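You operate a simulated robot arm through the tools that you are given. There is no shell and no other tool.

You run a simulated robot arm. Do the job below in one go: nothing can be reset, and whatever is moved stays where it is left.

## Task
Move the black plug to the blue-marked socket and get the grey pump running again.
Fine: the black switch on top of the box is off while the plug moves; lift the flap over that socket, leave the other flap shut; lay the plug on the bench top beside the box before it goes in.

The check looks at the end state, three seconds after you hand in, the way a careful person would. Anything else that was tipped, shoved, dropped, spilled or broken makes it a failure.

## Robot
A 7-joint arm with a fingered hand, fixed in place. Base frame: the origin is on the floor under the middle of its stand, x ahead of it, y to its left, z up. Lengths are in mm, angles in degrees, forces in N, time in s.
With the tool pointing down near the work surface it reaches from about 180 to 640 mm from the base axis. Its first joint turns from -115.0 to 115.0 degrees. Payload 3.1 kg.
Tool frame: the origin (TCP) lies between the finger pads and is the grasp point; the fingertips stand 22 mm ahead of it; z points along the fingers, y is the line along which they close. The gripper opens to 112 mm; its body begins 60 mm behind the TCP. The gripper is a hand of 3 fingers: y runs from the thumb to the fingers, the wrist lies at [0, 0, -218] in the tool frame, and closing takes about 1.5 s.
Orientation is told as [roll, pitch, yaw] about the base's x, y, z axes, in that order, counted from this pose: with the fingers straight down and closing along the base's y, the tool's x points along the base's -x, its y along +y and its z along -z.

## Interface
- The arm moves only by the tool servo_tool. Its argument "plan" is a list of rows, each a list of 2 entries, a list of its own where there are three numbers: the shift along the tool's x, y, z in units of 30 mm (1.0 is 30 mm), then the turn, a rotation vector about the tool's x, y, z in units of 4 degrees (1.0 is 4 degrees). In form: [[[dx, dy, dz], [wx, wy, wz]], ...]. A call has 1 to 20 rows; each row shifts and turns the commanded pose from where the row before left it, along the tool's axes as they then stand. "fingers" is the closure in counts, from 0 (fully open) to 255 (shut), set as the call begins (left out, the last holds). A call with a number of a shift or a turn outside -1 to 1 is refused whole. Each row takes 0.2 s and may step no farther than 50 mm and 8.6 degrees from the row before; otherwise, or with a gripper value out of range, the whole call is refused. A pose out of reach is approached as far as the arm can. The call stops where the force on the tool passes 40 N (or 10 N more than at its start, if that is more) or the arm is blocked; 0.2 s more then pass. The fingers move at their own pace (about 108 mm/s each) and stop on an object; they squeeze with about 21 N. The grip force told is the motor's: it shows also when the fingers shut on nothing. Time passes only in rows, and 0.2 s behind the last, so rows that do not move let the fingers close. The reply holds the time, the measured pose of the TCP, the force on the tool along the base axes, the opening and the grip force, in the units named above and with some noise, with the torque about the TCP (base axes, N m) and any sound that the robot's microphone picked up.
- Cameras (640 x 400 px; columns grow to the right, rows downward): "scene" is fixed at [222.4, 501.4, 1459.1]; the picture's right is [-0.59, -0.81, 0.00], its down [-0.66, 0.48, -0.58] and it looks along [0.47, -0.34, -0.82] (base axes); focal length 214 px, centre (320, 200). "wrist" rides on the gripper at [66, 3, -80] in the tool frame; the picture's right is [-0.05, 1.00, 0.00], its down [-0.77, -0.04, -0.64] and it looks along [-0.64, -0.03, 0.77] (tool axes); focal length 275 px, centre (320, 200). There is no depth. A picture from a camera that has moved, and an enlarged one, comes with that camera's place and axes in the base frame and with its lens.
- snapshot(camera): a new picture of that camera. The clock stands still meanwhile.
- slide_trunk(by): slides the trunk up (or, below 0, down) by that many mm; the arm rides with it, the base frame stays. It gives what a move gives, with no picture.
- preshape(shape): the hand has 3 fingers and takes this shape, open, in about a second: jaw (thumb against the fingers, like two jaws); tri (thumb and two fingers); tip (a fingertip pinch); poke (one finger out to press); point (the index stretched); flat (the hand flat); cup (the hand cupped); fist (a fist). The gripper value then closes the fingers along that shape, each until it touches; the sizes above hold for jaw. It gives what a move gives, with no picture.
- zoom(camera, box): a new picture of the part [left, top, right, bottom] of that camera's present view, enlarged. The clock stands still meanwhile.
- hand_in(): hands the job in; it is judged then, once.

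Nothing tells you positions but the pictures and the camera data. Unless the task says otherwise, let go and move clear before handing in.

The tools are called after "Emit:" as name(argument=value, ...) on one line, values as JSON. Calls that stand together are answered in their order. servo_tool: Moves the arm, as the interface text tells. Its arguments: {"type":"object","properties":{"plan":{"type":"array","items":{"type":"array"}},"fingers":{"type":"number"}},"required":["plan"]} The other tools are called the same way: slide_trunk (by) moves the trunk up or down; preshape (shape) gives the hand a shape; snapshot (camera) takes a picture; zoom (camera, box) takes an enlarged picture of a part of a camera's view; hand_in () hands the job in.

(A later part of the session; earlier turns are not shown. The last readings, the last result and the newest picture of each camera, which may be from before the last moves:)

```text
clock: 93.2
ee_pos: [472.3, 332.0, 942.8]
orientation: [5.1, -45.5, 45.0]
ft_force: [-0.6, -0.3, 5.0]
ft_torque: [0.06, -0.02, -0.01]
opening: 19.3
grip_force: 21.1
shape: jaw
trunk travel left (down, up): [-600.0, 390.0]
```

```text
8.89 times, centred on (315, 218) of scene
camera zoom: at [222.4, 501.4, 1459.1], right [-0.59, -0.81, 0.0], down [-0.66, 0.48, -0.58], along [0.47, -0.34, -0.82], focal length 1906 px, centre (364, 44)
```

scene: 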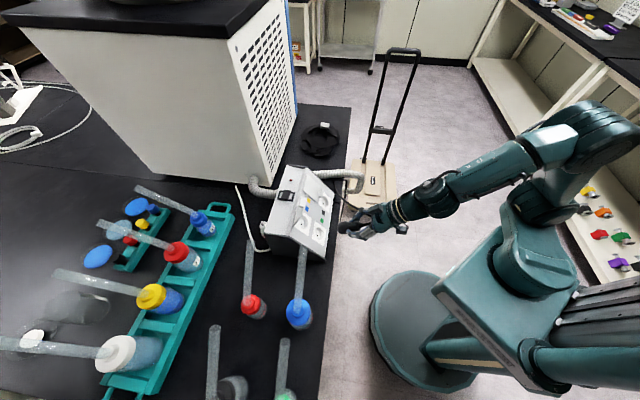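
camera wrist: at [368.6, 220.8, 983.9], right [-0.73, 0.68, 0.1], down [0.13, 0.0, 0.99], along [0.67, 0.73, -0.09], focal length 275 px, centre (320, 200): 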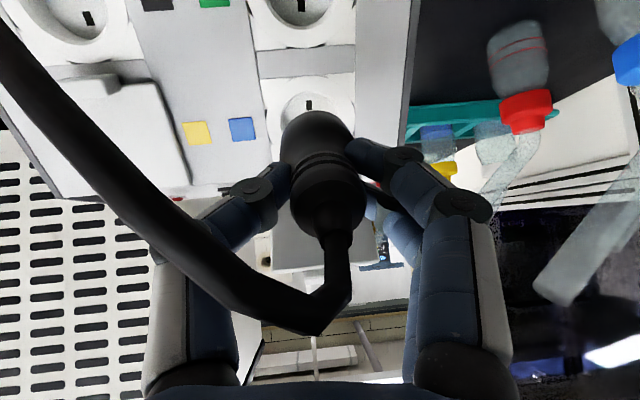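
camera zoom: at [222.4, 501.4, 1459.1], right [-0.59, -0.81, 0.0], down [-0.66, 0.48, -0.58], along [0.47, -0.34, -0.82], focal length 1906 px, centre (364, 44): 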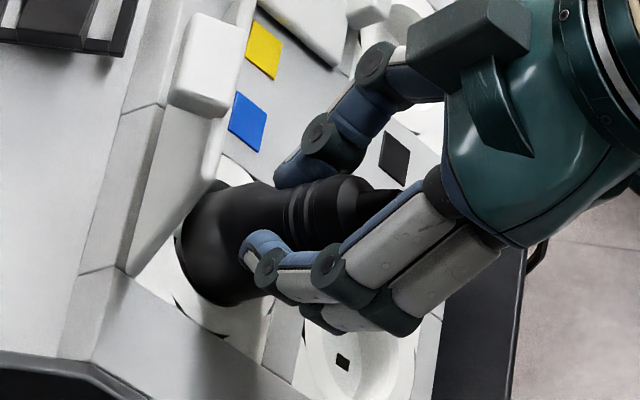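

The plug front has reached the recess with light contact of about 5 N. I'll continue gently, a few millimetres at a time.

Emit:
servo_tool(plan=[[[-0.011, -0.01, 0.099], [0, 0, 0]], [[0, 0, 0], [0, 0, 0]]])

Emit:
servo_tool(plan=[[[-0.011, -0.01, 0.099], [0, 0, 0]], [[0, 0, 0], [0, 0, 0]]])

Emit:
zoom(camera="wrist", box=[230, 60, 400, 200])

Emit:
zoom(camera="scene", box=[290, 195, 340, 240])

```text
clock: 93.8
ee_pos: [473.7, 332.1, 940.0]
orientation: [5.1, -45.7, 45.0]
ft_force: [-0.2, -1.9, 11.9]
ft_torque: [0.21, -0.06, -0.03]
opening: 19.4
grip_force: 21.0
shape: jaw
trunk travel left (down, up): [-600.0, 390.0]
```

```text
clock: 94.4
ee_pos: [473.3, 333.6, 937.8]
orientation: [5.1, -45.4, 45.1]
ft_force: [0.6, 0.3, 9.1]
ft_torque: [0.21, -0.13, 0.0]
opening: 19.6
grip_force: 20.7
shape: jaw
trunk travel left (down, up): [-600.0, 390.0]
```

```text
2.86 times, centred on (315, 130) of wrist
camera zoom: at [402.7, 256.4, 946.4], right [-0.73, 0.68, 0.1], down [0.13, 0.0, 0.99], along [0.67, 0.73, -0.09], focal length 786 px, centre (334, 400)
```

zoom: 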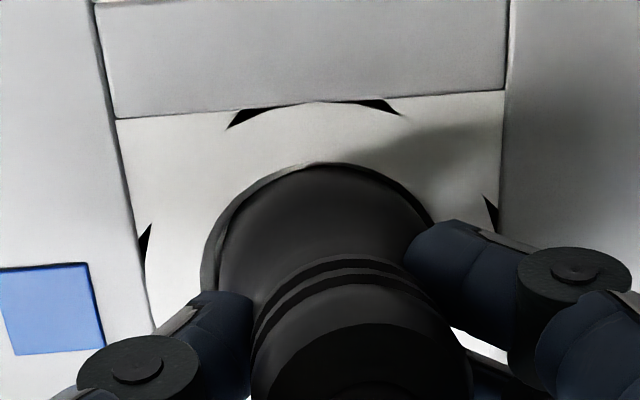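

```text
8.89 times, centred on (315, 218) of scene
camera zoom: at [222.4, 501.4, 1459.1], right [-0.59, -0.81, 0.0], down [-0.66, 0.48, -0.58], along [0.47, -0.34, -0.82], focal length 1906 px, centre (364, 44)
```

zoom: 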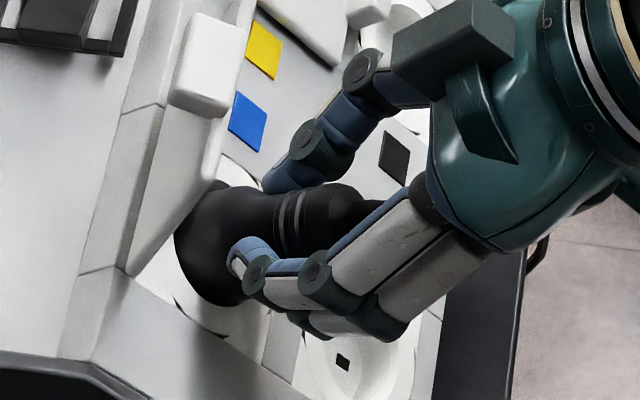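

The contact is at the lower lip of the recess, so the plug is riding slightly low. I'll nudge it up the slope by 1.5 mm and continue.

Emit:
servo_tool(plan=[[[-0.05, 0, -0.005], [0, 0, 0]], [[0, 0, 0], [0, 0, 0]]])

Emit:
servo_tool(plan=[[[-0.011, -0.01, 0.099], [0, 0, 0]], [[0, 0, 0], [0, 0, 0]]])

Emit:
zoom(camera="wrist", box=[230, 60, 400, 200])

Emit:
zoom(camera="scene", box=[290, 195, 340, 240])

```text
clock: 95.0
ee_pos: [475.4, 333.5, 937.8]
orientation: [5.0, -45.4, 45.2]
ft_force: [-3.9, -1.5, 0.3]
ft_torque: [-0.02, -0.03, 0.05]
opening: 19.6
grip_force: 20.7
shape: jaw
trunk travel left (down, up): [-600.0, 390.0]
```

```text
clock: 95.6
ee_pos: [476.6, 335.8, 938.1]
orientation: [5.1, -45.6, 45.1]
ft_force: [-3.6, -2.6, 5.5]
ft_torque: [0.1, -0.04, 0.04]
opening: 19.7
grip_force: 21.0
shape: jaw
trunk travel left (down, up): [-600.0, 390.0]
```

```text
2.86 times, centred on (315, 130) of wrist
camera zoom: at [404.6, 258.1, 946.1], right [-0.73, 0.68, 0.09], down [0.13, 0.0, 0.99], along [0.68, 0.73, -0.09], focal length 786 px, centre (334, 400)
```

zoom: 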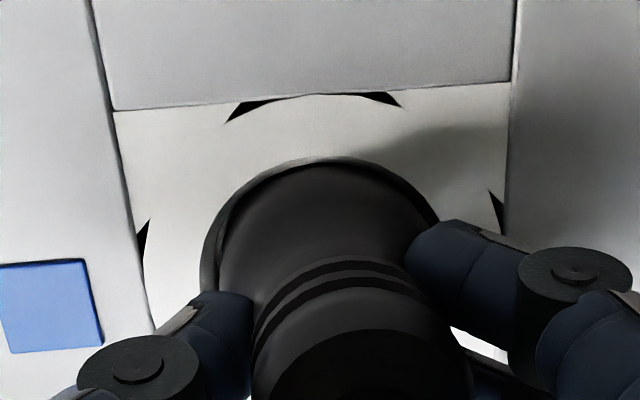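

```text
8.89 times, centred on (315, 218) of scene
camera zoom: at [222.4, 501.4, 1459.1], right [-0.59, -0.81, 0.0], down [-0.66, 0.48, -0.58], along [0.47, -0.34, -0.82], focal length 1906 px, centre (364, 44)
```

zoom: 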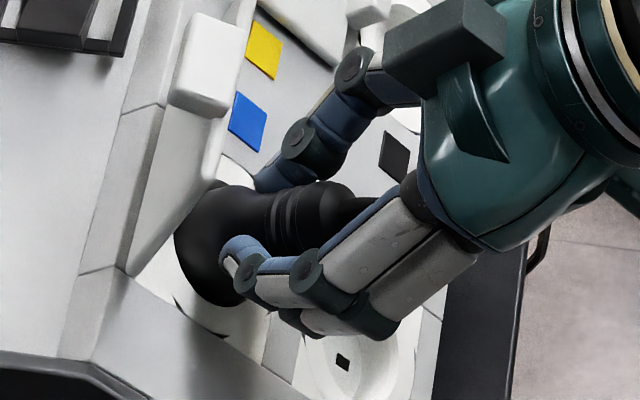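

Contact force dropped after the nudge, and the plug advances without slipping in the grip. Continuing to push in small steps.

Emit:
servo_tool(plan=[[[-0.011, -0.01, 0.099], [0, 0, 0]], [[0, 0, 0], [0, 0, 0]]])

Emit:
servo_tool(plan=[[[-0.011, -0.01, 0.099], [0, 0, 0]], [[0, 0, 0], [0, 0, 0]]])

Emit:
zoom(camera="wrist", box=[230, 60, 400, 200])

Emit:
zoom(camera="scene", box=[290, 195, 340, 240])

```text
clock: 96.2
ee_pos: [478.4, 336.8, 935.9]
orientation: [5.1, -45.6, 45.1]
ft_force: [-4.4, -4.6, 4.4]
ft_torque: [0.05, -0.05, 0.01]
opening: 19.6
grip_force: 21.7
shape: jaw
trunk travel left (down, up): [-600.0, 390.0]
```

```text
clock: 96.8
ee_pos: [479.9, 337.1, 934.2]
orientation: [5.1, -45.6, 45.1]
ft_force: [-8.7, -9.1, 13.9]
ft_torque: [0.09, -0.03, 0.05]
opening: 19.9
grip_force: 19.9
shape: jaw
trunk travel left (down, up): [-600.0, 390.0]
```

```text
2.86 times, centred on (315, 130) of wrist
camera zoom: at [406.9, 260.2, 943.3], right [-0.73, 0.68, 0.1], down [0.13, 0.0, 0.99], along [0.68, 0.73, -0.08], focal length 786 px, centre (334, 400)
```

zoom: 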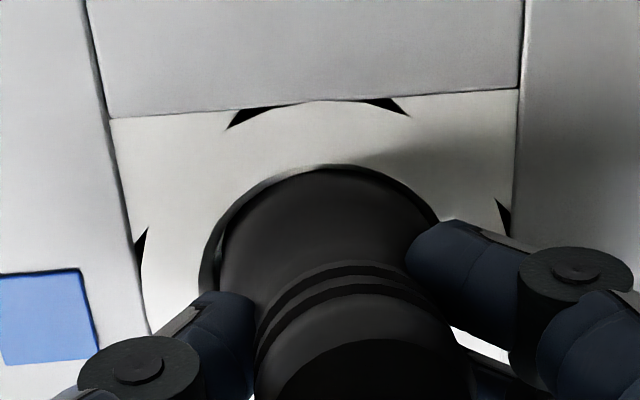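

```text
8.89 times, centred on (315, 218) of scene
camera zoom: at [222.4, 501.4, 1459.1], right [-0.59, -0.81, 0.0], down [-0.66, 0.48, -0.58], along [0.47, -0.34, -0.82], focal length 1906 px, centre (364, 44)
```

zoom: 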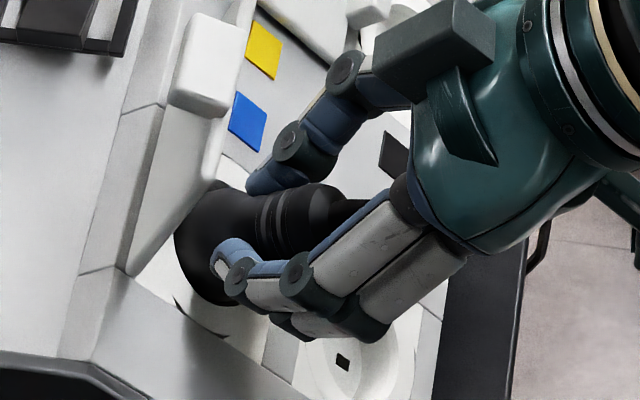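

The plug is about 10 mm into the recess and the axial force is about 18 N, as expected when pins engage. I'll keep pushing in small steps.

Emit:
servo_tool(plan=[[[-0.011, -0.01, 0.099], [0, 0, 0]], [[0, 0, 0], [0, 0, 0]]])

Emit:
zoom(camera="wrist", box=[230, 60, 400, 200])

Emit:
zoom(camera="scene", box=[290, 195, 340, 240])

```text
clock: 97.4
ee_pos: [478.4, 339.3, 934.4]
orientation: [5.1, -45.9, 45.1]
ft_force: [-11.5, -14.2, 23.5]
ft_torque: [0.2, 0.02, 0.1]
opening: 21.4
grip_force: 21.1
shape: jaw
trunk travel left (down, up): [-600.0, 390.0]
```

```text
2.86 times, centred on (315, 130) of wrist
camera zoom: at [407.4, 260.8, 942.7], right [-0.73, 0.68, 0.1], down [0.12, -0.01, 0.99], along [0.68, 0.73, -0.08], focal length 786 px, centre (334, 400)
```

zoom: 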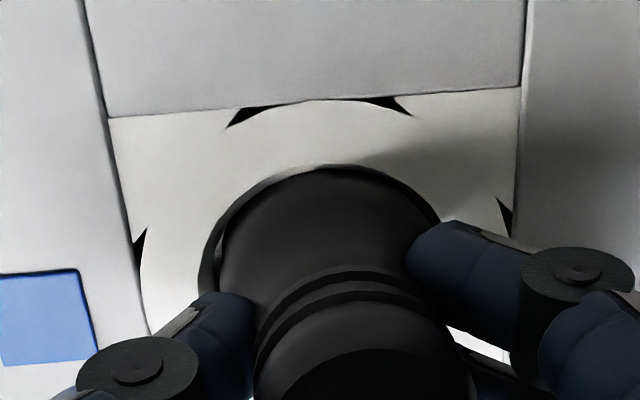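

```text
8.89 times, centred on (315, 218) of scene
camera zoom: at [222.4, 501.4, 1459.1], right [-0.59, -0.81, 0.0], down [-0.66, 0.48, -0.58], along [0.47, -0.34, -0.82], focal length 1906 px, centre (364, 44)
```

zoom: 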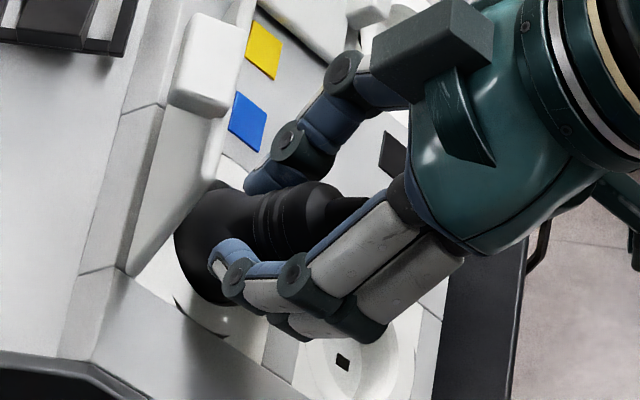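

The advance has stopped at about 29 N, and the plug's ribs now sit at the same depth as when it was seated in the black socket, so it looks fully seated. I'll release and check.

Emit:
servo_tool(plan=[[[0, 0, -0.02], [0, 0, 0]], [[0, 0, 0], [0, 0, 0]], [[0, 0, 0], [0, 0, 0]], [[0, 0, 0], [0, 0, 0]]], fingers=100)

Emit:
zoom(camera="wrist", box=[200, 60, 440, 260])

Emit:
zoom(camera="scene", box=[290, 195, 340, 240])

```text
clock: 98.4
ee_pos: [481.0, 341.5, 932.1]
orientation: [5.1, -45.5, 45.1]
ft_force: [-2.9, -1.4, 1.8]
ft_torque: [-0.05, -0.05, -0.14]
opening: 67.2
grip_force: 0.0
shape: jaw
trunk travel left (down, up): [-600.0, 390.0]
```

```text
2.00 times, centred on (320, 160) of wrist
camera zoom: at [410.0, 263.3, 940.3], right [-0.73, 0.68, 0.1], down [0.13, 0.0, 0.99], along [0.68, 0.73, -0.09], focal length 551 px, centre (320, 280)
```

zoom: 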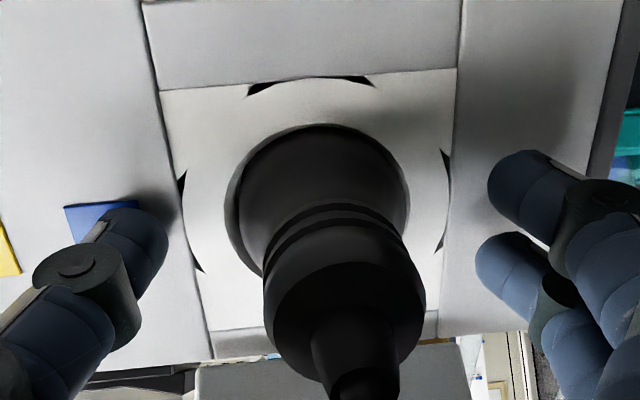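

```text
8.89 times, centred on (315, 218) of scene
camera zoom: at [222.4, 501.4, 1459.1], right [-0.59, -0.81, 0.0], down [-0.66, 0.48, -0.58], along [0.47, -0.34, -0.82], focal length 1906 px, centre (364, 44)
```

zoom: 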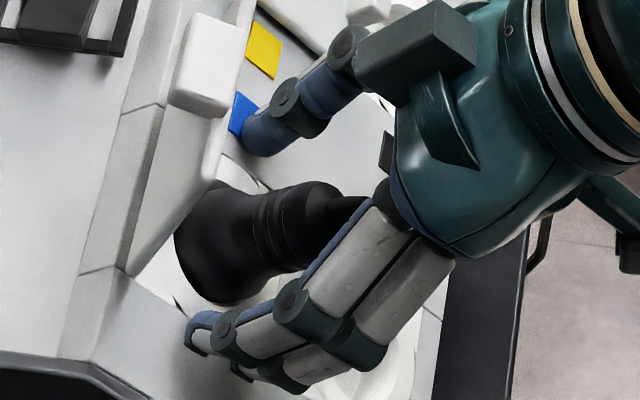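

The plug stays in place after release. I'll withdraw the hand straight back and inspect how well it's seated.

Emit:
servo_tool(plan=[[[0.05, 0.05, -0.6], [0, 0, 0]], [[0.08, 0.07, -0.8], [0, 0, 0]], [[0.08, 0.07, -0.8], [0, 0, 0]], [[0.08, 0.07, -0.8], [0, 0, 0]], [[0, 0, 0], [0, 0, 0]]], fingers=40)

Emit:
snapshot(camera="wrist")

Emit:
zoom(camera="scene", box=[285, 185, 345, 240])

```text
clock: 99.6
ee_pos: [438.9, 294.4, 985.7]
orientation: [5.1, -45.3, 45.1]
ft_force: [-0.5, -0.7, 0.4]
ft_torque: [-0.03, 0.0, -0.01]
opening: 94.5
grip_force: 0.1
shape: jaw
out of reach, approached as far as the arm can: row 3
trunk travel left (down, up): [-600.0, 390.0]
```

```text
taken
camera wrist: at [366.1, 216.7, 994.3], right [-0.73, 0.68, 0.1], down [0.13, 0.0, 0.99], along [0.68, 0.73, -0.09], focal length 275 px, centre (320, 200)
```

wrist: 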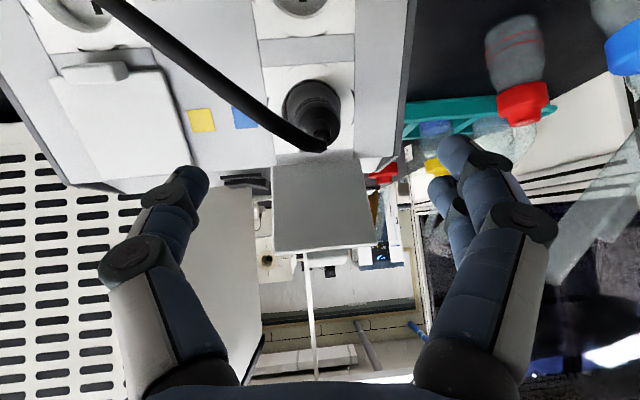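

```text
7.27 times, centred on (315, 212) of scene
camera zoom: at [222.4, 501.4, 1459.1], right [-0.59, -0.81, 0.0], down [-0.66, 0.48, -0.58], along [0.47, -0.34, -0.82], focal length 1560 px, centre (356, 109)
```

zoom: 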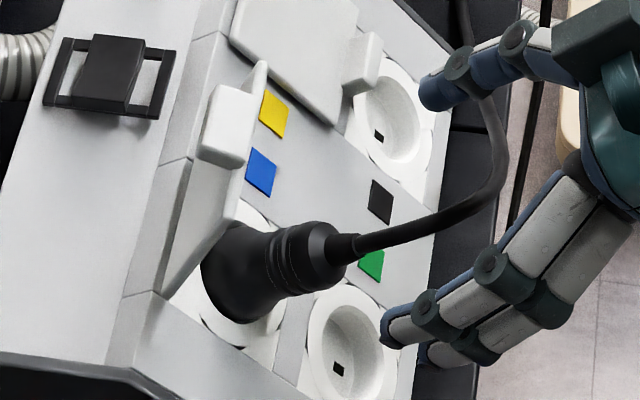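

The plug is seated straight in the blue socket at the same depth it had before. Now I need to switch the rocker back on, pressing its near half while keeping clear of the open flap; first I'll change to the poke shape and move sideways, away from the flap.

Emit:
zoom(camera="wrist", box=[230, 40, 400, 180])

Emit:
servo_tool(plan=[[[-0.475, 0.043, -0.466], [0, 0, 0]], [[-0.3, 0, -0.3], [0, 0, 0]], [[0, 0, 0], [0, 0, 0]]])

Emit:
preshape(shape="poke")

Emit:
snapshot(camera="wrist")

Emit:
zoom(camera="scene", box=[270, 160, 370, 250])

```text
2.86 times, centred on (315, 110) of wrist
camera zoom: at [366.1, 216.7, 994.3], right [-0.73, 0.68, 0.1], down [0.13, 0.0, 0.99], along [0.68, 0.73, -0.09], focal length 786 px, centre (334, 457)
```

zoom: 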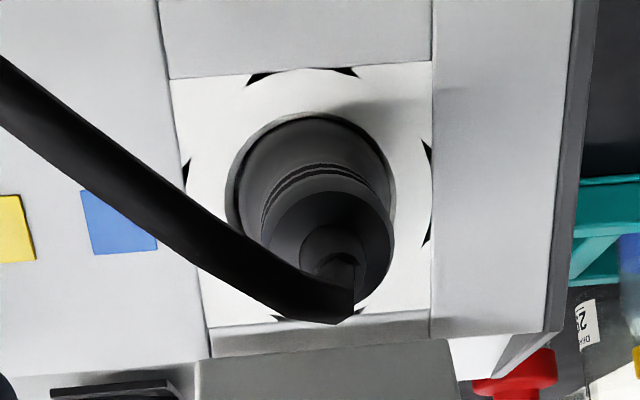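

```text
clock: 100.4
ee_pos: [438.0, 292.7, 1018.6]
orientation: [5.1, -45.4, 45.2]
ft_force: [0.0, 0.1, 0.7]
ft_torque: [0.0, 0.05, 0.0]
opening: 94.2
grip_force: 0.0
shape: jaw
trunk travel left (down, up): [-600.0, 390.0]
```

```text
clock: 101.3
ee_pos: [438.1, 293.8, 1020.1]
orientation: [5.1, -45.4, 45.1]
ft_force: [-0.3, 0.1, -0.5]
ft_torque: [0.0, -0.03, -0.03]
opening: 0.2
grip_force: 0.1
shape: poke
trunk travel left (down, up): [-600.0, 390.0]
```

```text
taken
camera wrist: at [365.9, 216.6, 1027.3], right [-0.73, 0.68, 0.1], down [0.13, 0.0, 0.99], along [0.67, 0.73, -0.09], focal length 275 px, centre (320, 200)
```

wrist: 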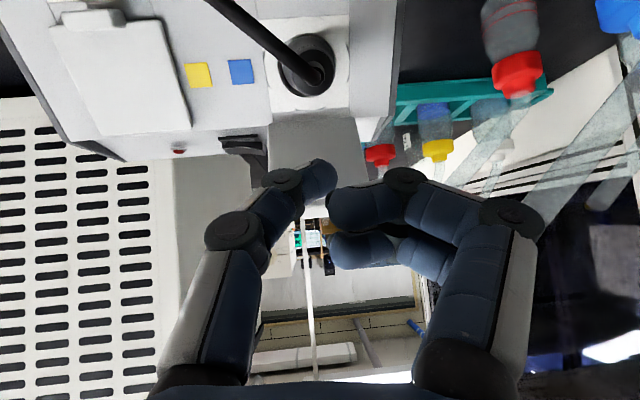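

```text
4.44 times, centred on (320, 205) of scene
camera zoom: at [222.4, 501.4, 1459.1], right [-0.59, -0.81, 0.0], down [-0.66, 0.48, -0.58], along [0.47, -0.34, -0.82], focal length 953 px, centre (320, 178)
```

zoom: 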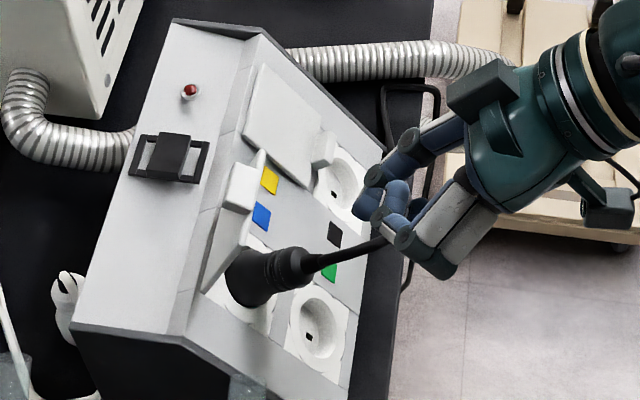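

The plug is concentric and clear. Moving sideways away from the flap and turning the hand ready for the switch.

Emit:
servo_tool(plan=[[[0, -0.81, 0], [0, 0, 0]], [[0, -0.81, 0], [0, 0, 0]], [[0, -0.81, 0], [0, 0, 0]], [[0, -0.81, 0], [0, 0, 0]], [[0, 0, 0], [0.256, 1, 1]], [[0, 0, 0], [0.256, 1, 1]], [[0, 0, 0], [0.256, 1, 1]], [[0, 0, 0], [0.256, 1, 1]], [[0, 0, 0], [0.256, 1, 1]], [[0, 0, 0], [0, 0, 0]]])

Emit:
snapshot(camera="wrist")

Emit:
zoom(camera="scene", box=[260, 140, 390, 250])

```text
clock: 103.5
ee_pos: [510.6, 230.5, 1011.7]
orientation: [11.5, -22.4, 24.8]
ft_force: [0.0, 0.9, 0.0]
ft_torque: [-0.02, -0.02, 0.01]
opening: 0.0
grip_force: 0.0
shape: poke
trunk travel left (down, up): [-600.0, 390.0]
```

```text
taken
camera wrist: at [431.6, 179.0, 1060.8], right [-0.44, 0.87, 0.2], down [0.5, 0.05, 0.86], along [0.74, 0.48, -0.46], focal length 275 px, centre (320, 200)
```

wrist: 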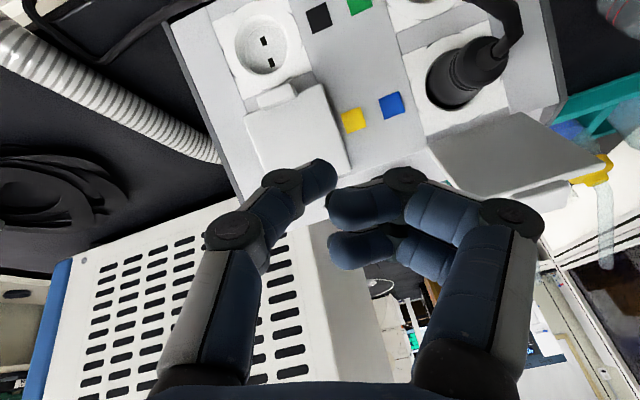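

```text
3.64 times, centred on (325, 195) of scene
camera zoom: at [222.4, 501.4, 1459.1], right [-0.59, -0.81, 0.0], down [-0.66, 0.48, -0.58], along [0.47, -0.34, -0.82], focal length 780 px, centre (302, 218)
```

zoom: 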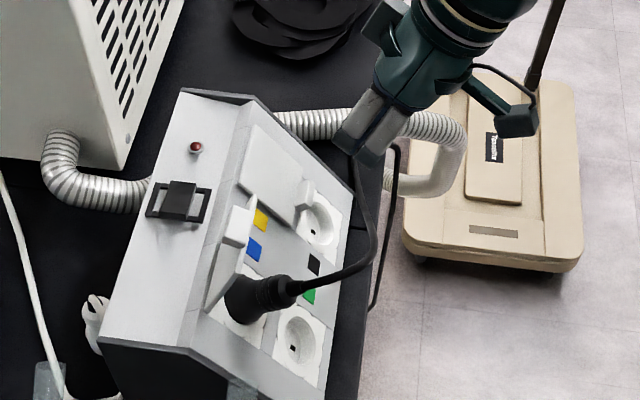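

Now forward over the box top, staying beside the flap, to the far side of the rocker first.

Emit:
servo_tool(plan=[[[-0.77, 0.232, 0.371], [0, 0, 0]], [[-0.77, 0.232, 0.371], [0, 0, 0]], [[-0.77, 0.232, 0.371], [0, 0, 0]], [[-0.77, 0.232, 0.371], [0, 0, 0]], [[-0.77, 0.232, 0.371], [0, 0, 0]], [[0, 0, 0], [0, 0, 0]]])

Emit:
snapshot(camera="wrist")

Emit:
zoom(camera="scene", box=[250, 140, 350, 230])

```text
clock: 104.9
ee_pos: [587.4, 310.1, 1006.8]
orientation: [11.7, -22.6, 24.8]
ft_force: [-0.4, -0.6, -0.6]
ft_torque: [-0.01, 0.02, 0.01]
opening: 0.0
grip_force: 0.0
shape: poke
out of reach, approached as far as the arm can: row 5
trunk travel left (down, up): [-600.0, 390.0]
```

```text
taken
camera wrist: at [508.2, 257.5, 1054.2], right [-0.44, 0.87, 0.21], down [0.5, 0.05, 0.86], along [0.74, 0.49, -0.46], focal length 275 px, centre (320, 200)
```

wrist: 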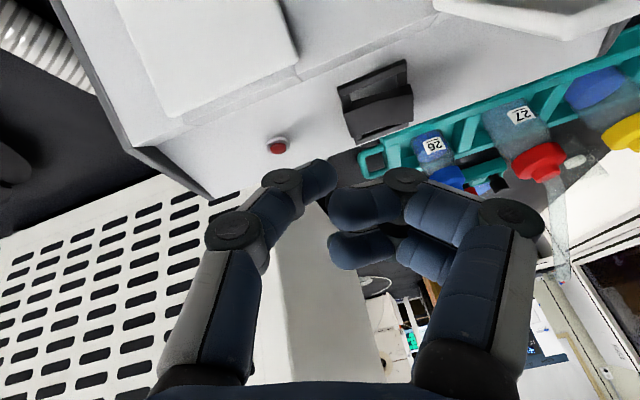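

```text
4.44 times, centred on (300, 185) of scene
camera zoom: at [222.4, 501.4, 1459.1], right [-0.59, -0.81, 0.0], down [-0.66, 0.48, -0.58], along [0.47, -0.34, -0.82], focal length 953 px, centre (409, 267)
```

zoom: 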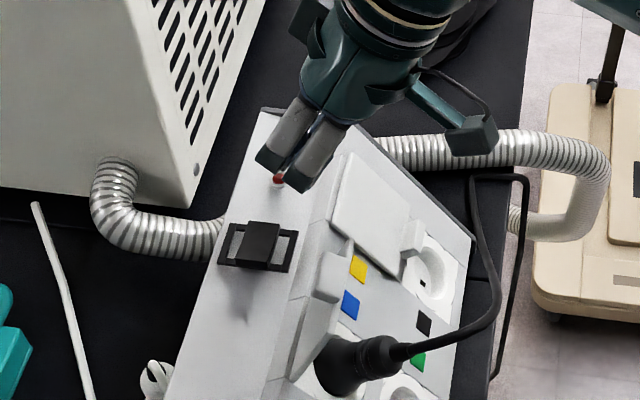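

I'm near the reach limit on this line, but the target point is nearer. I'll slide across toward the rocker's near half.

Emit:
servo_tool(plan=[[[0.175, 0.527, 0.033], [0, 0, 0]], [[0.175, 0.527, 0.033], [0, 0, 0]], [[0.175, 0.527, 0.033], [0, 0, 0]], [[0, 0, 0], [0, 0, 0]]])

Emit:
snapshot(camera="wrist")

Emit:
zoom(camera="scene", box=[250, 140, 350, 230])

```text
clock: 105.9
ee_pos: [538.7, 327.7, 999.2]
orientation: [11.7, -22.5, 24.8]
ft_force: [0.5, 0.2, 0.7]
ft_torque: [-0.02, 0.01, -0.02]
opening: 0.0
grip_force: 0.1
shape: poke
out of reach, approached as far as the arm can: row 1, 2, 3
trunk travel left (down, up): [-600.0, 390.0]
```

```text
taken
camera wrist: at [459.8, 277.0, 1047.6], right [-0.44, 0.87, 0.2], down [0.5, 0.05, 0.86], along [0.74, 0.48, -0.46], focal length 275 px, centre (320, 200)
```

wrist: 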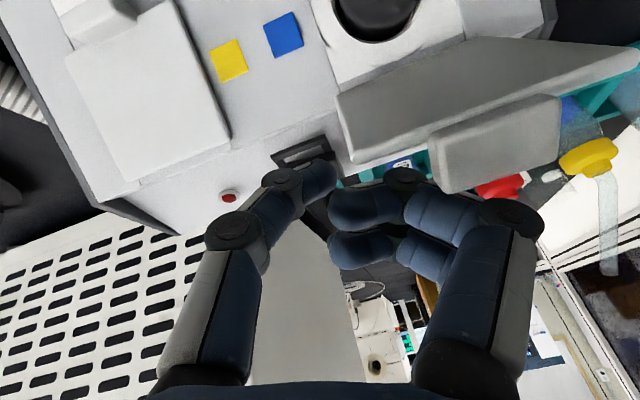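

```text
4.44 times, centred on (300, 185) of scene
camera zoom: at [222.4, 501.4, 1459.1], right [-0.59, -0.81, 0.0], down [-0.66, 0.48, -0.58], along [0.47, -0.34, -0.82], focal length 953 px, centre (409, 267)
```

zoom: 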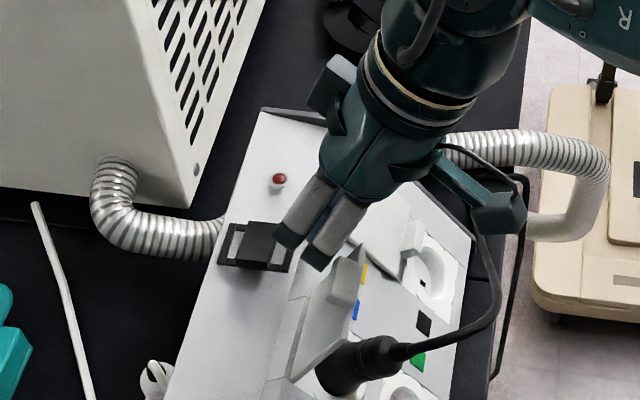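

The arm can't hold this orientation here and drew back close to the open flap, with no contact. I'll move away from the flap immediately, back toward the far side.

Emit:
servo_tool(plan=[[[-0.21, -0.632, -0.04], [0, 0, 0]], [[-0.21, -0.632, -0.04], [0, 0, 0]], [[-0.21, -0.632, -0.04], [0, 0, 0]], [[0, 0, 0], [0, 0, 0]]])

Emit:
zoom(camera="scene", box=[250, 140, 350, 230])

```text
clock: 106.9
ee_pos: [579.4, 286.6, 1000.0]
orientation: [11.5, -22.5, 25.0]
ft_force: [-0.6, -0.2, 0.3]
ft_torque: [0.02, 0.0, 0.0]
opening: 0.0
grip_force: 0.1
shape: poke
trunk travel left (down, up): [-600.0, 390.0]
```

```text
4.44 times, centred on (300, 185) of scene
camera zoom: at [222.4, 501.4, 1459.1], right [-0.59, -0.81, 0.0], down [-0.66, 0.48, -0.58], along [0.47, -0.34, -0.82], focal length 953 px, centre (409, 267)
```

zoom: 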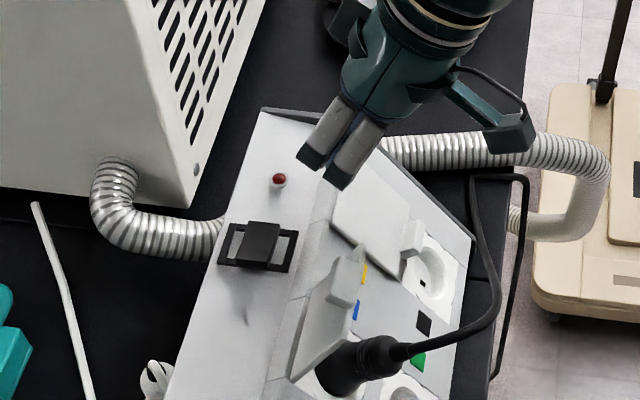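

Clear of the flap again. Plan: use the open jaw, pressing with the two fingertips on the flap-side of the hand so the rest of the hand stays well away from the flap. First I'll move further away and restore the 45° heading, which was reachable before.

Emit:
servo_tool(plan=[[[-0.315, -0.947, -0.06], [0, 0, 0]], [[0, 0, 0], [0.123, -0.283, -0.94]], [[0, 0, 0], [0.123, -0.283, -0.94]], [[0, 0, 0], [0.123, -0.283, -0.94]], [[0, 0, 0], [0.123, -0.283, -0.94]], [[0, 0, 0], [0.123, -0.283, -0.94]], [[0, 0, 0], [0, 0, 0]]])

Emit:
preshape(shape="jaw")

Emit:
snapshot(camera="wrist")

Emit:
zoom(camera="scene", box=[250, 130, 370, 230])

```text
clock: 108.5
ee_pos: [601.8, 265.3, 999.1]
orientation: [-0.1, -30.0, 45.1]
ft_force: [-0.1, 0.5, -0.2]
ft_torque: [0.01, 0.01, -0.04]
opening: 0.2
grip_force: 0.1
shape: poke
trunk travel left (down, up): [-600.0, 390.0]
```

```text
clock: 109.4
ee_pos: [601.4, 264.9, 998.6]
orientation: [0.0, -30.2, 45.1]
ft_force: [-0.2, 0.0, -0.5]
ft_torque: [-0.02, 0.01, 0.01]
opening: 112.1
grip_force: 0.0
shape: jaw
trunk travel left (down, up): [-600.0, 390.0]
```

```text
taken
camera wrist: at [529.3, 196.6, 1035.7], right [-0.68, 0.73, 0.02], down [0.27, 0.22, 0.94], along [0.68, 0.64, -0.35], focal length 275 px, centre (320, 200)
```

wrist: 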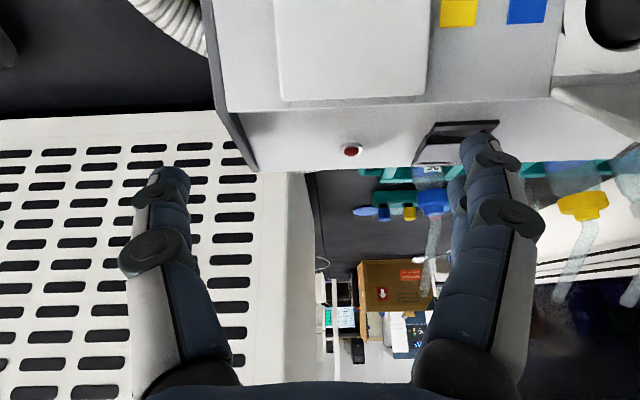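

```text
4.00 times, centred on (310, 180) of scene
camera zoom: at [222.4, 501.4, 1459.1], right [-0.59, -0.81, 0.0], down [-0.66, 0.48, -0.58], along [0.47, -0.34, -0.82], focal length 858 px, centre (360, 280)
```

zoom: 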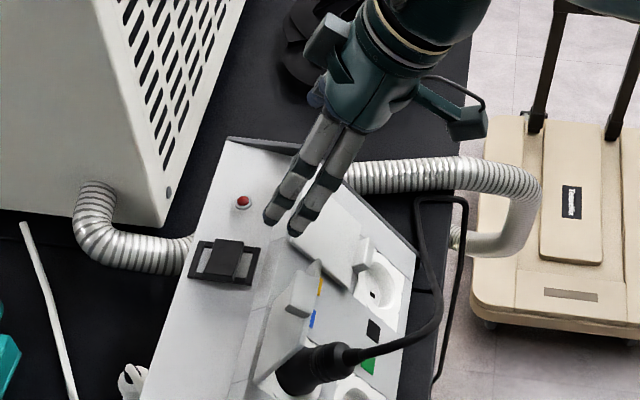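

Good pose, well clear of the flap. I'll move diagonally so the two fingertips hover over the rocker's raised near half.

Emit:
servo_tool(plan=[[[-0.59, 0.413, 0.418], [0, 0, 0]], [[-0.59, 0.413, 0.418], [0, 0, 0]], [[0, 0, 0], [0, 0, 0]]])

Emit:
snapshot(camera="wrist")

Emit:
zoom(camera="scene", box=[260, 150, 340, 220])

```text
clock: 110.2
ee_pos: [616.8, 309.9, 995.2]
orientation: [0.1, -30.2, 45.0]
ft_force: [-0.6, -0.3, -0.1]
ft_torque: [0.01, -0.02, 0.0]
opening: 111.9
grip_force: 0.0
shape: jaw
trunk travel left (down, up): [-600.0, 390.0]
```

```text
taken
camera wrist: at [543.0, 243.4, 1031.2], right [-0.68, 0.73, 0.02], down [0.27, 0.22, 0.94], along [0.68, 0.64, -0.35], focal length 275 px, centre (320, 200)
```

wrist: 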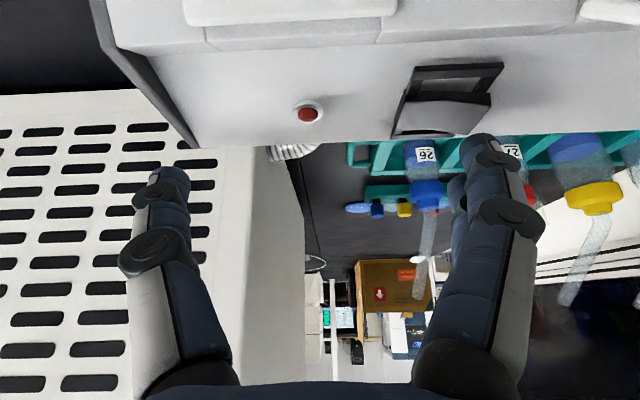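

```text
5.71 times, centred on (300, 185) of scene
camera zoom: at [222.4, 501.4, 1459.1], right [-0.59, -0.81, 0.0], down [-0.66, 0.48, -0.58], along [0.47, -0.34, -0.82], focal length 1226 px, centre (434, 286)
```

zoom: 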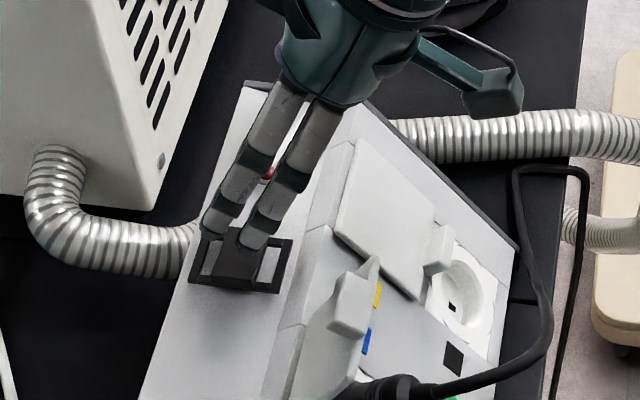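

The fingertips are over the rocker but about 6 mm too near its pivot. I'll lean the hand 4° so these fingers are lowest, shift toward the near end, and lower to just above the rocker.

Emit:
servo_tool(plan=[[[0.046, 0.23, -0.027], [1, 0, 0]], [[0.1, 0.012, 0.173], [0, 0, 0]], [[0.08, 0.01, 0.138], [0, 0, 0]], [[0, 0, 0], [0, 0, 0]]])

Emit:
zoom(camera="wrist", box=[360, 40, 560, 200])

Emit:
zoom(camera="scene", box=[265, 160, 325, 215])

```text
clock: 111.2
ee_pos: [614.3, 314.1, 983.8]
orientation: [0.0, -30.1, 45.1]
ft_force: [-0.5, -0.3, -0.1]
ft_torque: [0.0, 0.0, 0.02]
opening: 111.7
grip_force: 0.0
shape: jaw
out of reach, approached as far as the arm can: row 1
trunk travel left (down, up): [-600.0, 390.0]
```

```text
2.50 times, centred on (460, 120) of wrist
camera zoom: at [541.8, 245.3, 1020.6], right [-0.68, 0.73, 0.02], down [0.27, 0.22, 0.94], along [0.68, 0.64, -0.35], focal length 688 px, centre (-30, 400)
```

zoom: 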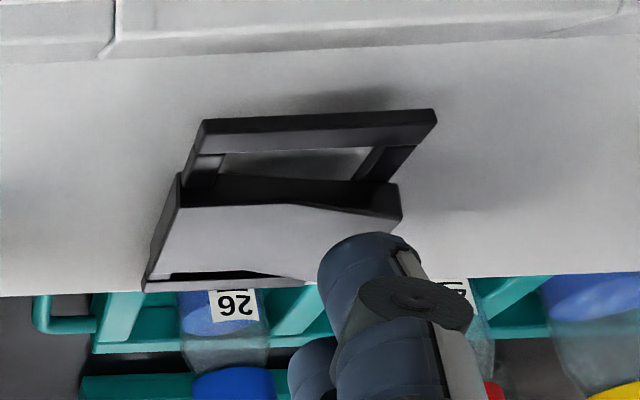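

```text
7.27 times, centred on (295, 188) of scene
camera zoom: at [222.4, 501.4, 1459.1], right [-0.59, -0.81, 0.0], down [-0.66, 0.48, -0.58], along [0.47, -0.34, -0.82], focal length 1560 px, centre (502, 291)
```

zoom: 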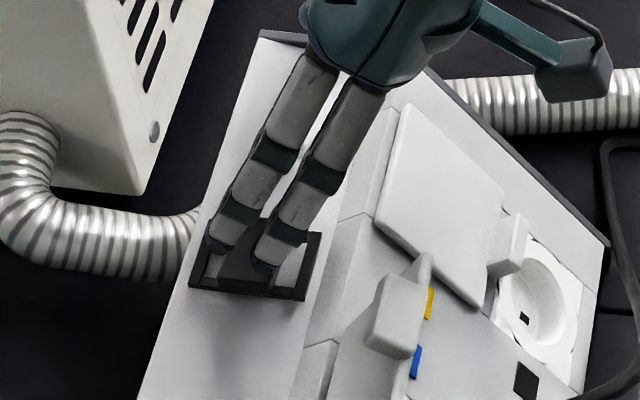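

The lean wasn't reachable, but the fingertips are now right above the rocker's raised near end. I'll press down in small steps and listen for the click.

Emit:
servo_tool(plan=[[[0.05, 0, 0.087], [0, 0, 0]], [[0.05, 0, 0.087], [0, 0, 0]], [[0.05, 0, 0.087], [0, 0, 0]]])

Emit:
zoom(camera="wrist", box=[260, 40, 560, 200])

```text
clock: 112.0
ee_pos: [612.5, 312.3, 976.2]
orientation: [0.0, -30.2, 45.0]
ft_force: [0.1, -0.9, 2.9]
ft_torque: [0.1, 0.14, 0.0]
opening: 112.0
grip_force: 0.0
shape: jaw
trunk travel left (down, up): [-600.0, 390.0]
heard: click
```

```text
2.13 times, centred on (410, 120) of wrist
camera zoom: at [541.0, 245.1, 1012.3], right [-0.68, 0.73, 0.02], down [0.27, 0.22, 0.94], along [0.68, 0.64, -0.35], focal length 587 px, centre (128, 371)
```

zoom: 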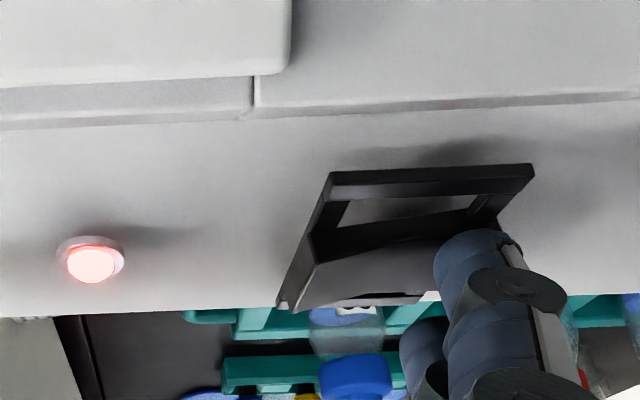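

Click heard and the lamp is lit again: the switch is on. I'll lift off and retreat, going away from the flap first.

Emit:
servo_tool(plan=[[[-0.167, 0, -0.289], [0, 0, 0]], [[-0.167, -0.3, -0.289], [0, 0, 0]], [[0, -0.8, 0], [0, 0, 0]], [[0.3, -0.5, -0.173], [0, 0, 0]], [[0, 0, 0], [0, 0, 0]]])

Emit:
snapshot(camera="scene")

Emit:
zoom(camera="scene", box=[250, 140, 370, 240])

```text
clock: 113.2
ee_pos: [641.7, 271.9, 995.1]
orientation: [0.0, -30.1, 45.2]
ft_force: [0.5, -0.4, 0.3]
ft_torque: [0.02, -0.01, 0.0]
opening: 112.2
grip_force: 0.1
shape: jaw
trunk travel left (down, up): [-600.0, 390.0]
```

```text
taken
```

scene: 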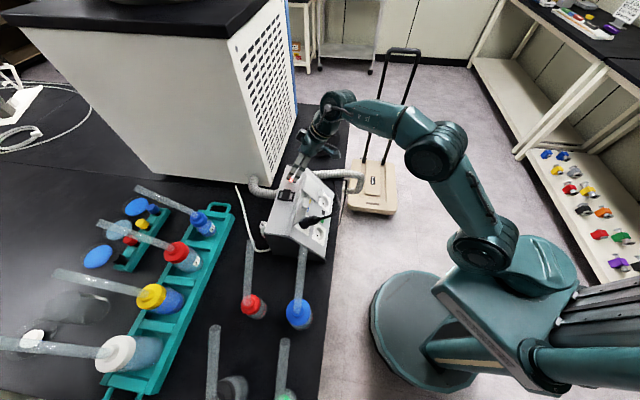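

```text
4.00 times, centred on (310, 190) of scene
camera zoom: at [222.4, 501.4, 1459.1], right [-0.59, -0.81, 0.0], down [-0.66, 0.48, -0.58], along [0.47, -0.34, -0.82], focal length 858 px, centre (360, 240)
```

zoom: 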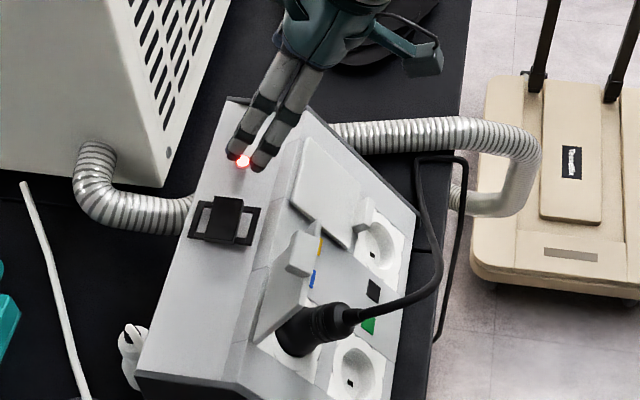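

The lamp is on and everything looks in order. I'll back the arm away from the box over clear space, then check the overall scene.

Emit:
servo_tool(plan=[[[0.65, 0, -0.6], [0, 0, 0]], [[0.65, 0, -0.6], [0, 0, 0]], [[0.7, 0, -0.6], [0, 0, 0]], [[0.7, 0, -0.6], [0, 0, 0]], [[0.8, 0, -0.47], [0, 0, 0]], [[0.8, 0, -0.47], [0, 0, 0]], [[0, 0, 0], [0, 0, 0]]])

Emit:
snapshot(camera="wrist")

Emit:
zoom(camera="scene", box=[250, 150, 370, 250])

Emit:
zoom(camera="scene", box=[285, 190, 335, 235])

```text
clock: 114.8
ee_pos: [526.1, 156.0, 1018.5]
orientation: [0.1, -30.1, 45.1]
ft_force: [0.5, 0.2, 0.4]
ft_torque: [0.0, 0.01, 0.0]
opening: 111.8
grip_force: 0.1
shape: jaw
trunk travel left (down, up): [-600.0, 390.0]
```

```text
taken
camera wrist: at [453.4, 89.1, 1054.1], right [-0.68, 0.73, 0.02], down [0.27, 0.22, 0.94], along [0.68, 0.64, -0.35], focal length 275 px, centre (320, 200)
```

wrist: 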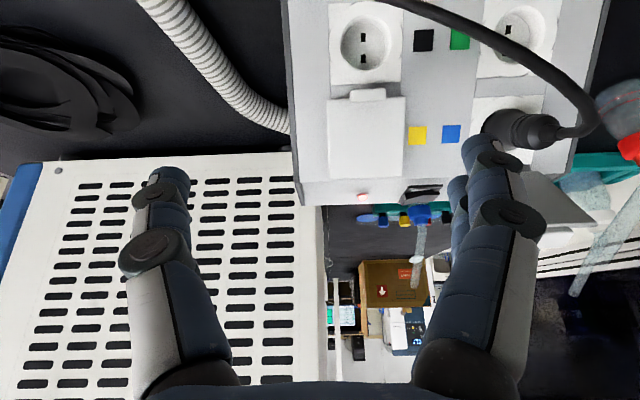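

```text
4.00 times, centred on (310, 200) of scene
camera zoom: at [222.4, 501.4, 1459.1], right [-0.59, -0.81, 0.0], down [-0.66, 0.48, -0.58], along [0.47, -0.34, -0.82], focal length 858 px, centre (360, 200)
```

zoom: 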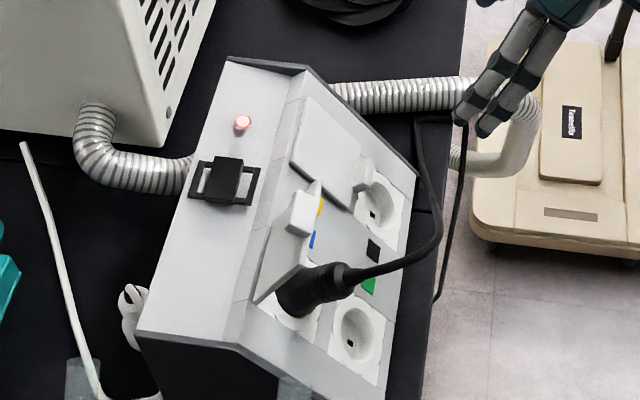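

```text
8.89 times, centred on (310, 212) of scene
camera zoom: at [222.4, 501.4, 1459.1], right [-0.59, -0.81, 0.0], down [-0.66, 0.48, -0.58], along [0.47, -0.34, -0.82], focal length 1906 px, centre (409, 89)
```

zoom: 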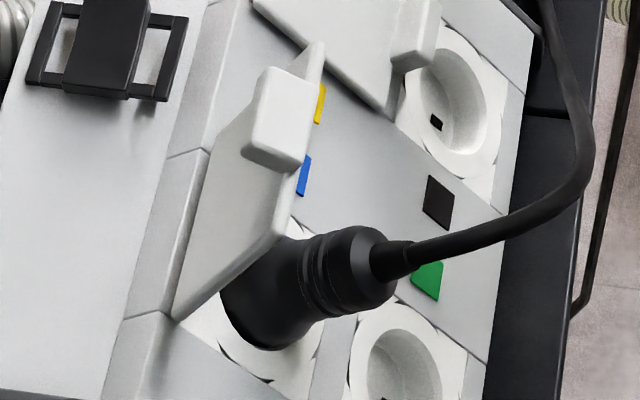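

The switch is on and the plug is in. The flap has shifted about 10° from when the hand passed close by, but it's still wide open. To check the seating depth, I'll take the same relative view of the plug that I had when it was in the black socket.

Emit:
servo_tool(plan=[[[0, 0, 0], [0, -1, 0]], [[0, 0, 0], [0, -1, 0]], [[0, 0, 0], [0, -1, 0]], [[0, 0, 0], [0, -1, 0]], [[0, 0, 0], [0, -1, 0]], [[-0.066, 0.911, 0.053], [0, 0, 0]], [[-0.066, 0.911, 0.053], [0, 0, 0]], [[-0.066, 0.911, 0.053], [0, 0, 0]], [[-0.066, 0.911, 0.053], [0, 0, 0]], [[-0.066, 0.911, 0.053], [0, 0, 0]], [[-0.066, 0.911, 0.053], [0, 0, 0]], [[0, 0, 0], [0, 0, 0]]])

Emit:
snapshot(camera="wrist")

Emit:
zoom(camera="wrist", box=[200, 0, 440, 130])

```text
clock: 117.4
ee_pos: [420.2, 283.0, 1020.7]
orientation: [0.0, -50.1, 45.1]
ft_force: [0.5, 0.2, 0.3]
ft_torque: [0.0, -0.01, 0.01]
opening: 111.8
grip_force: 0.1
shape: jaw
trunk travel left (down, up): [-600.0, 390.0]
```

```text
taken
camera wrist: at [343.6, 210.4, 1021.6], right [-0.69, 0.73, 0.04], down [0.03, -0.02, 1.0], along [0.73, 0.69, -0.01], focal length 275 px, centre (320, 200)
```

wrist: 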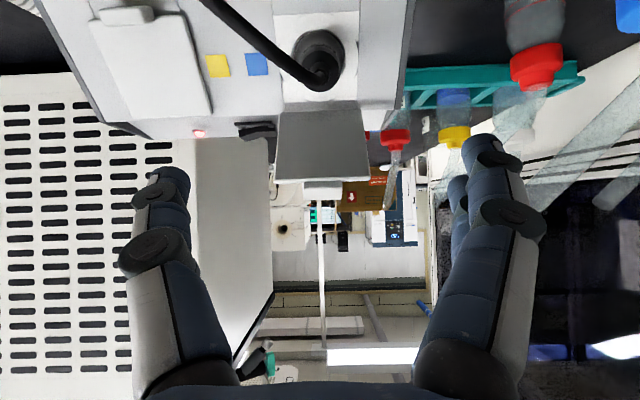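

```text
2.67 times, centred on (320, 65) of wrist
camera zoom: at [343.6, 210.4, 1021.6], right [-0.69, 0.73, 0.04], down [0.03, -0.02, 1.0], along [0.73, 0.69, -0.01], focal length 734 px, centre (320, 560)
```

zoom: 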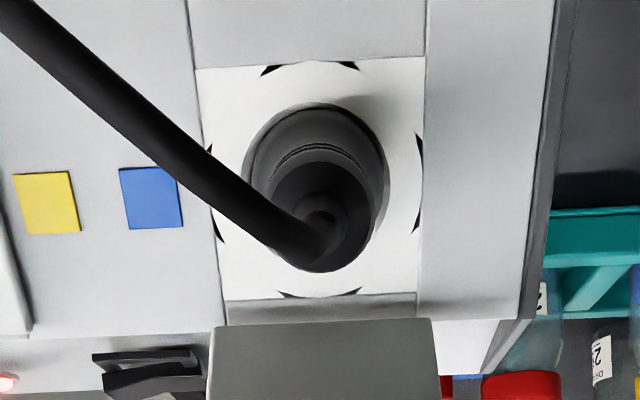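

The view is comparable to the original one; the plug looks about as deep or slightly deeper, perhaps with a small tilt. I'll zoom in further to check.

Emit:
zoom(camera="wrist", box=[265, 15, 375, 105])

Emit:
zoom(camera="scene", box=[295, 195, 335, 230])

```text
4.44 times, centred on (320, 60) of wrist
camera zoom: at [343.6, 210.4, 1021.6], right [-0.69, 0.73, 0.04], down [0.03, -0.02, 1.0], along [0.73, 0.69, -0.01], focal length 1224 px, centre (320, 822)
```

zoom: 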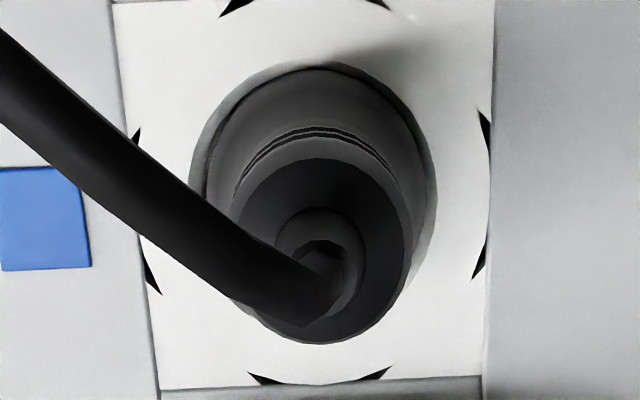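

```text
11.43 times, centred on (315, 212) of scene
camera zoom: at [222.4, 501.4, 1459.1], right [-0.59, -0.81, 0.0], down [-0.66, 0.48, -0.58], along [0.47, -0.34, -0.82], focal length 2451 px, centre (377, 57)
```

zoom: 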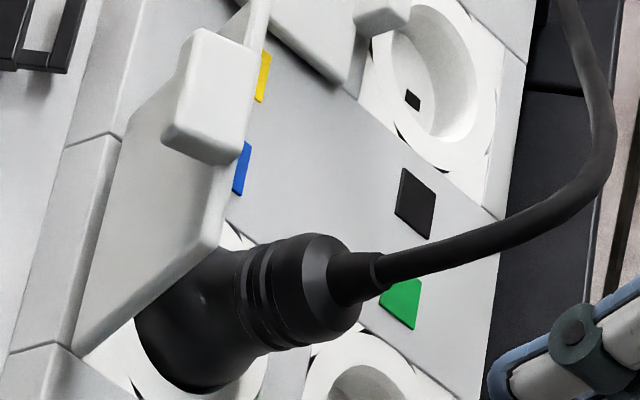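

The plug is concentric in the recess and at least as deep as it originally sat, so it's fully seated. I'll move the hand a little further clear and listen for a moment before handing in.

Emit:
servo_tool(plan=[[[0, -0.9, 0], [0, 0, 0]], [[0, -0.9, 0], [0, 0, 0]], [[0, 0, 0], [0, 0, 0]], [[0, 0, 0], [0, 0, 0]], [[0, 0, 0], [0, 0, 0]], [[0, 0, 0], [0, 0, 0]], [[0, 0, 0], [0, 0, 0]], [[0, 0, 0], [0, 0, 0]]])

Emit:
snapshot(camera="scene")

Emit:
zoom(camera="scene", box=[255, 160, 355, 250])

Emit:
snapshot(camera="wrist")

```text
clock: 119.2
ee_pos: [459.1, 246.1, 1020.6]
orientation: [0.0, -50.1, 45.1]
ft_force: [-0.3, -0.8, -0.8]
ft_torque: [0.0, 0.0, 0.03]
opening: 112.0
grip_force: 0.0
shape: jaw
trunk travel left (down, up): [-600.0, 390.0]
```

```text
taken
```

scene: 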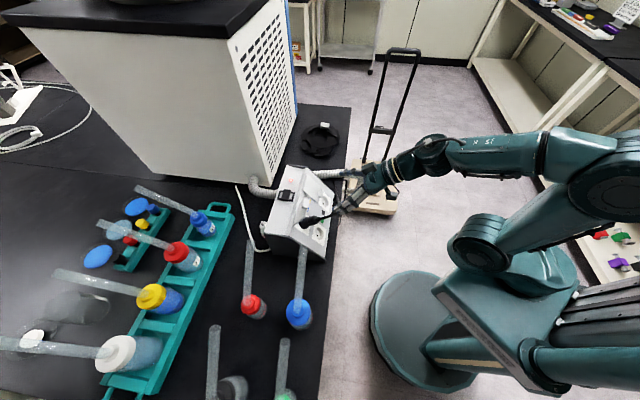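

```text
4.44 times, centred on (305, 205) of scene
camera zoom: at [222.4, 501.4, 1459.1], right [-0.59, -0.81, 0.0], down [-0.66, 0.48, -0.58], along [0.47, -0.34, -0.82], focal length 953 px, centre (387, 178)
```

zoom: 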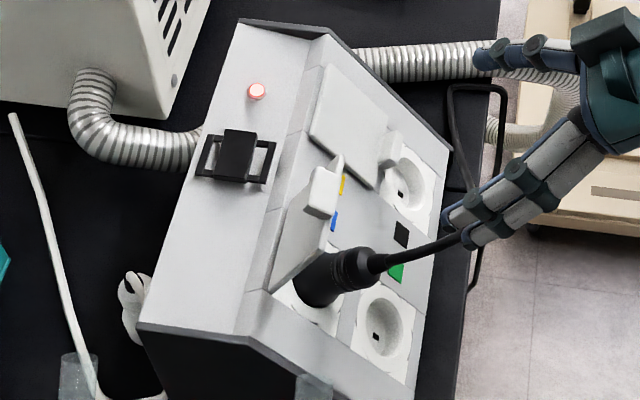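

```text
taken
camera wrist: at [382.1, 173.0, 1021.4], right [-0.69, 0.73, 0.04], down [0.03, -0.02, 1.0], along [0.73, 0.69, -0.01], focal length 275 px, centre (320, 200)
```

wrist: 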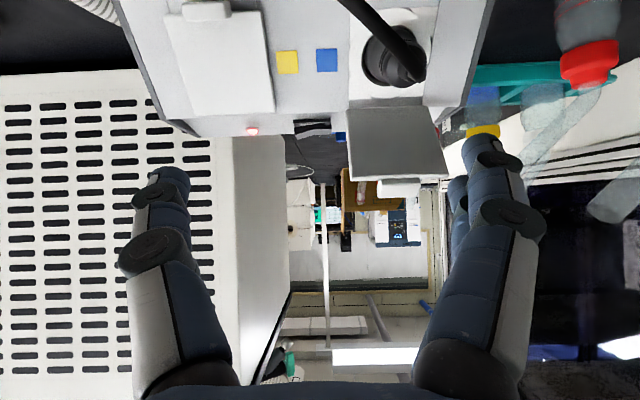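

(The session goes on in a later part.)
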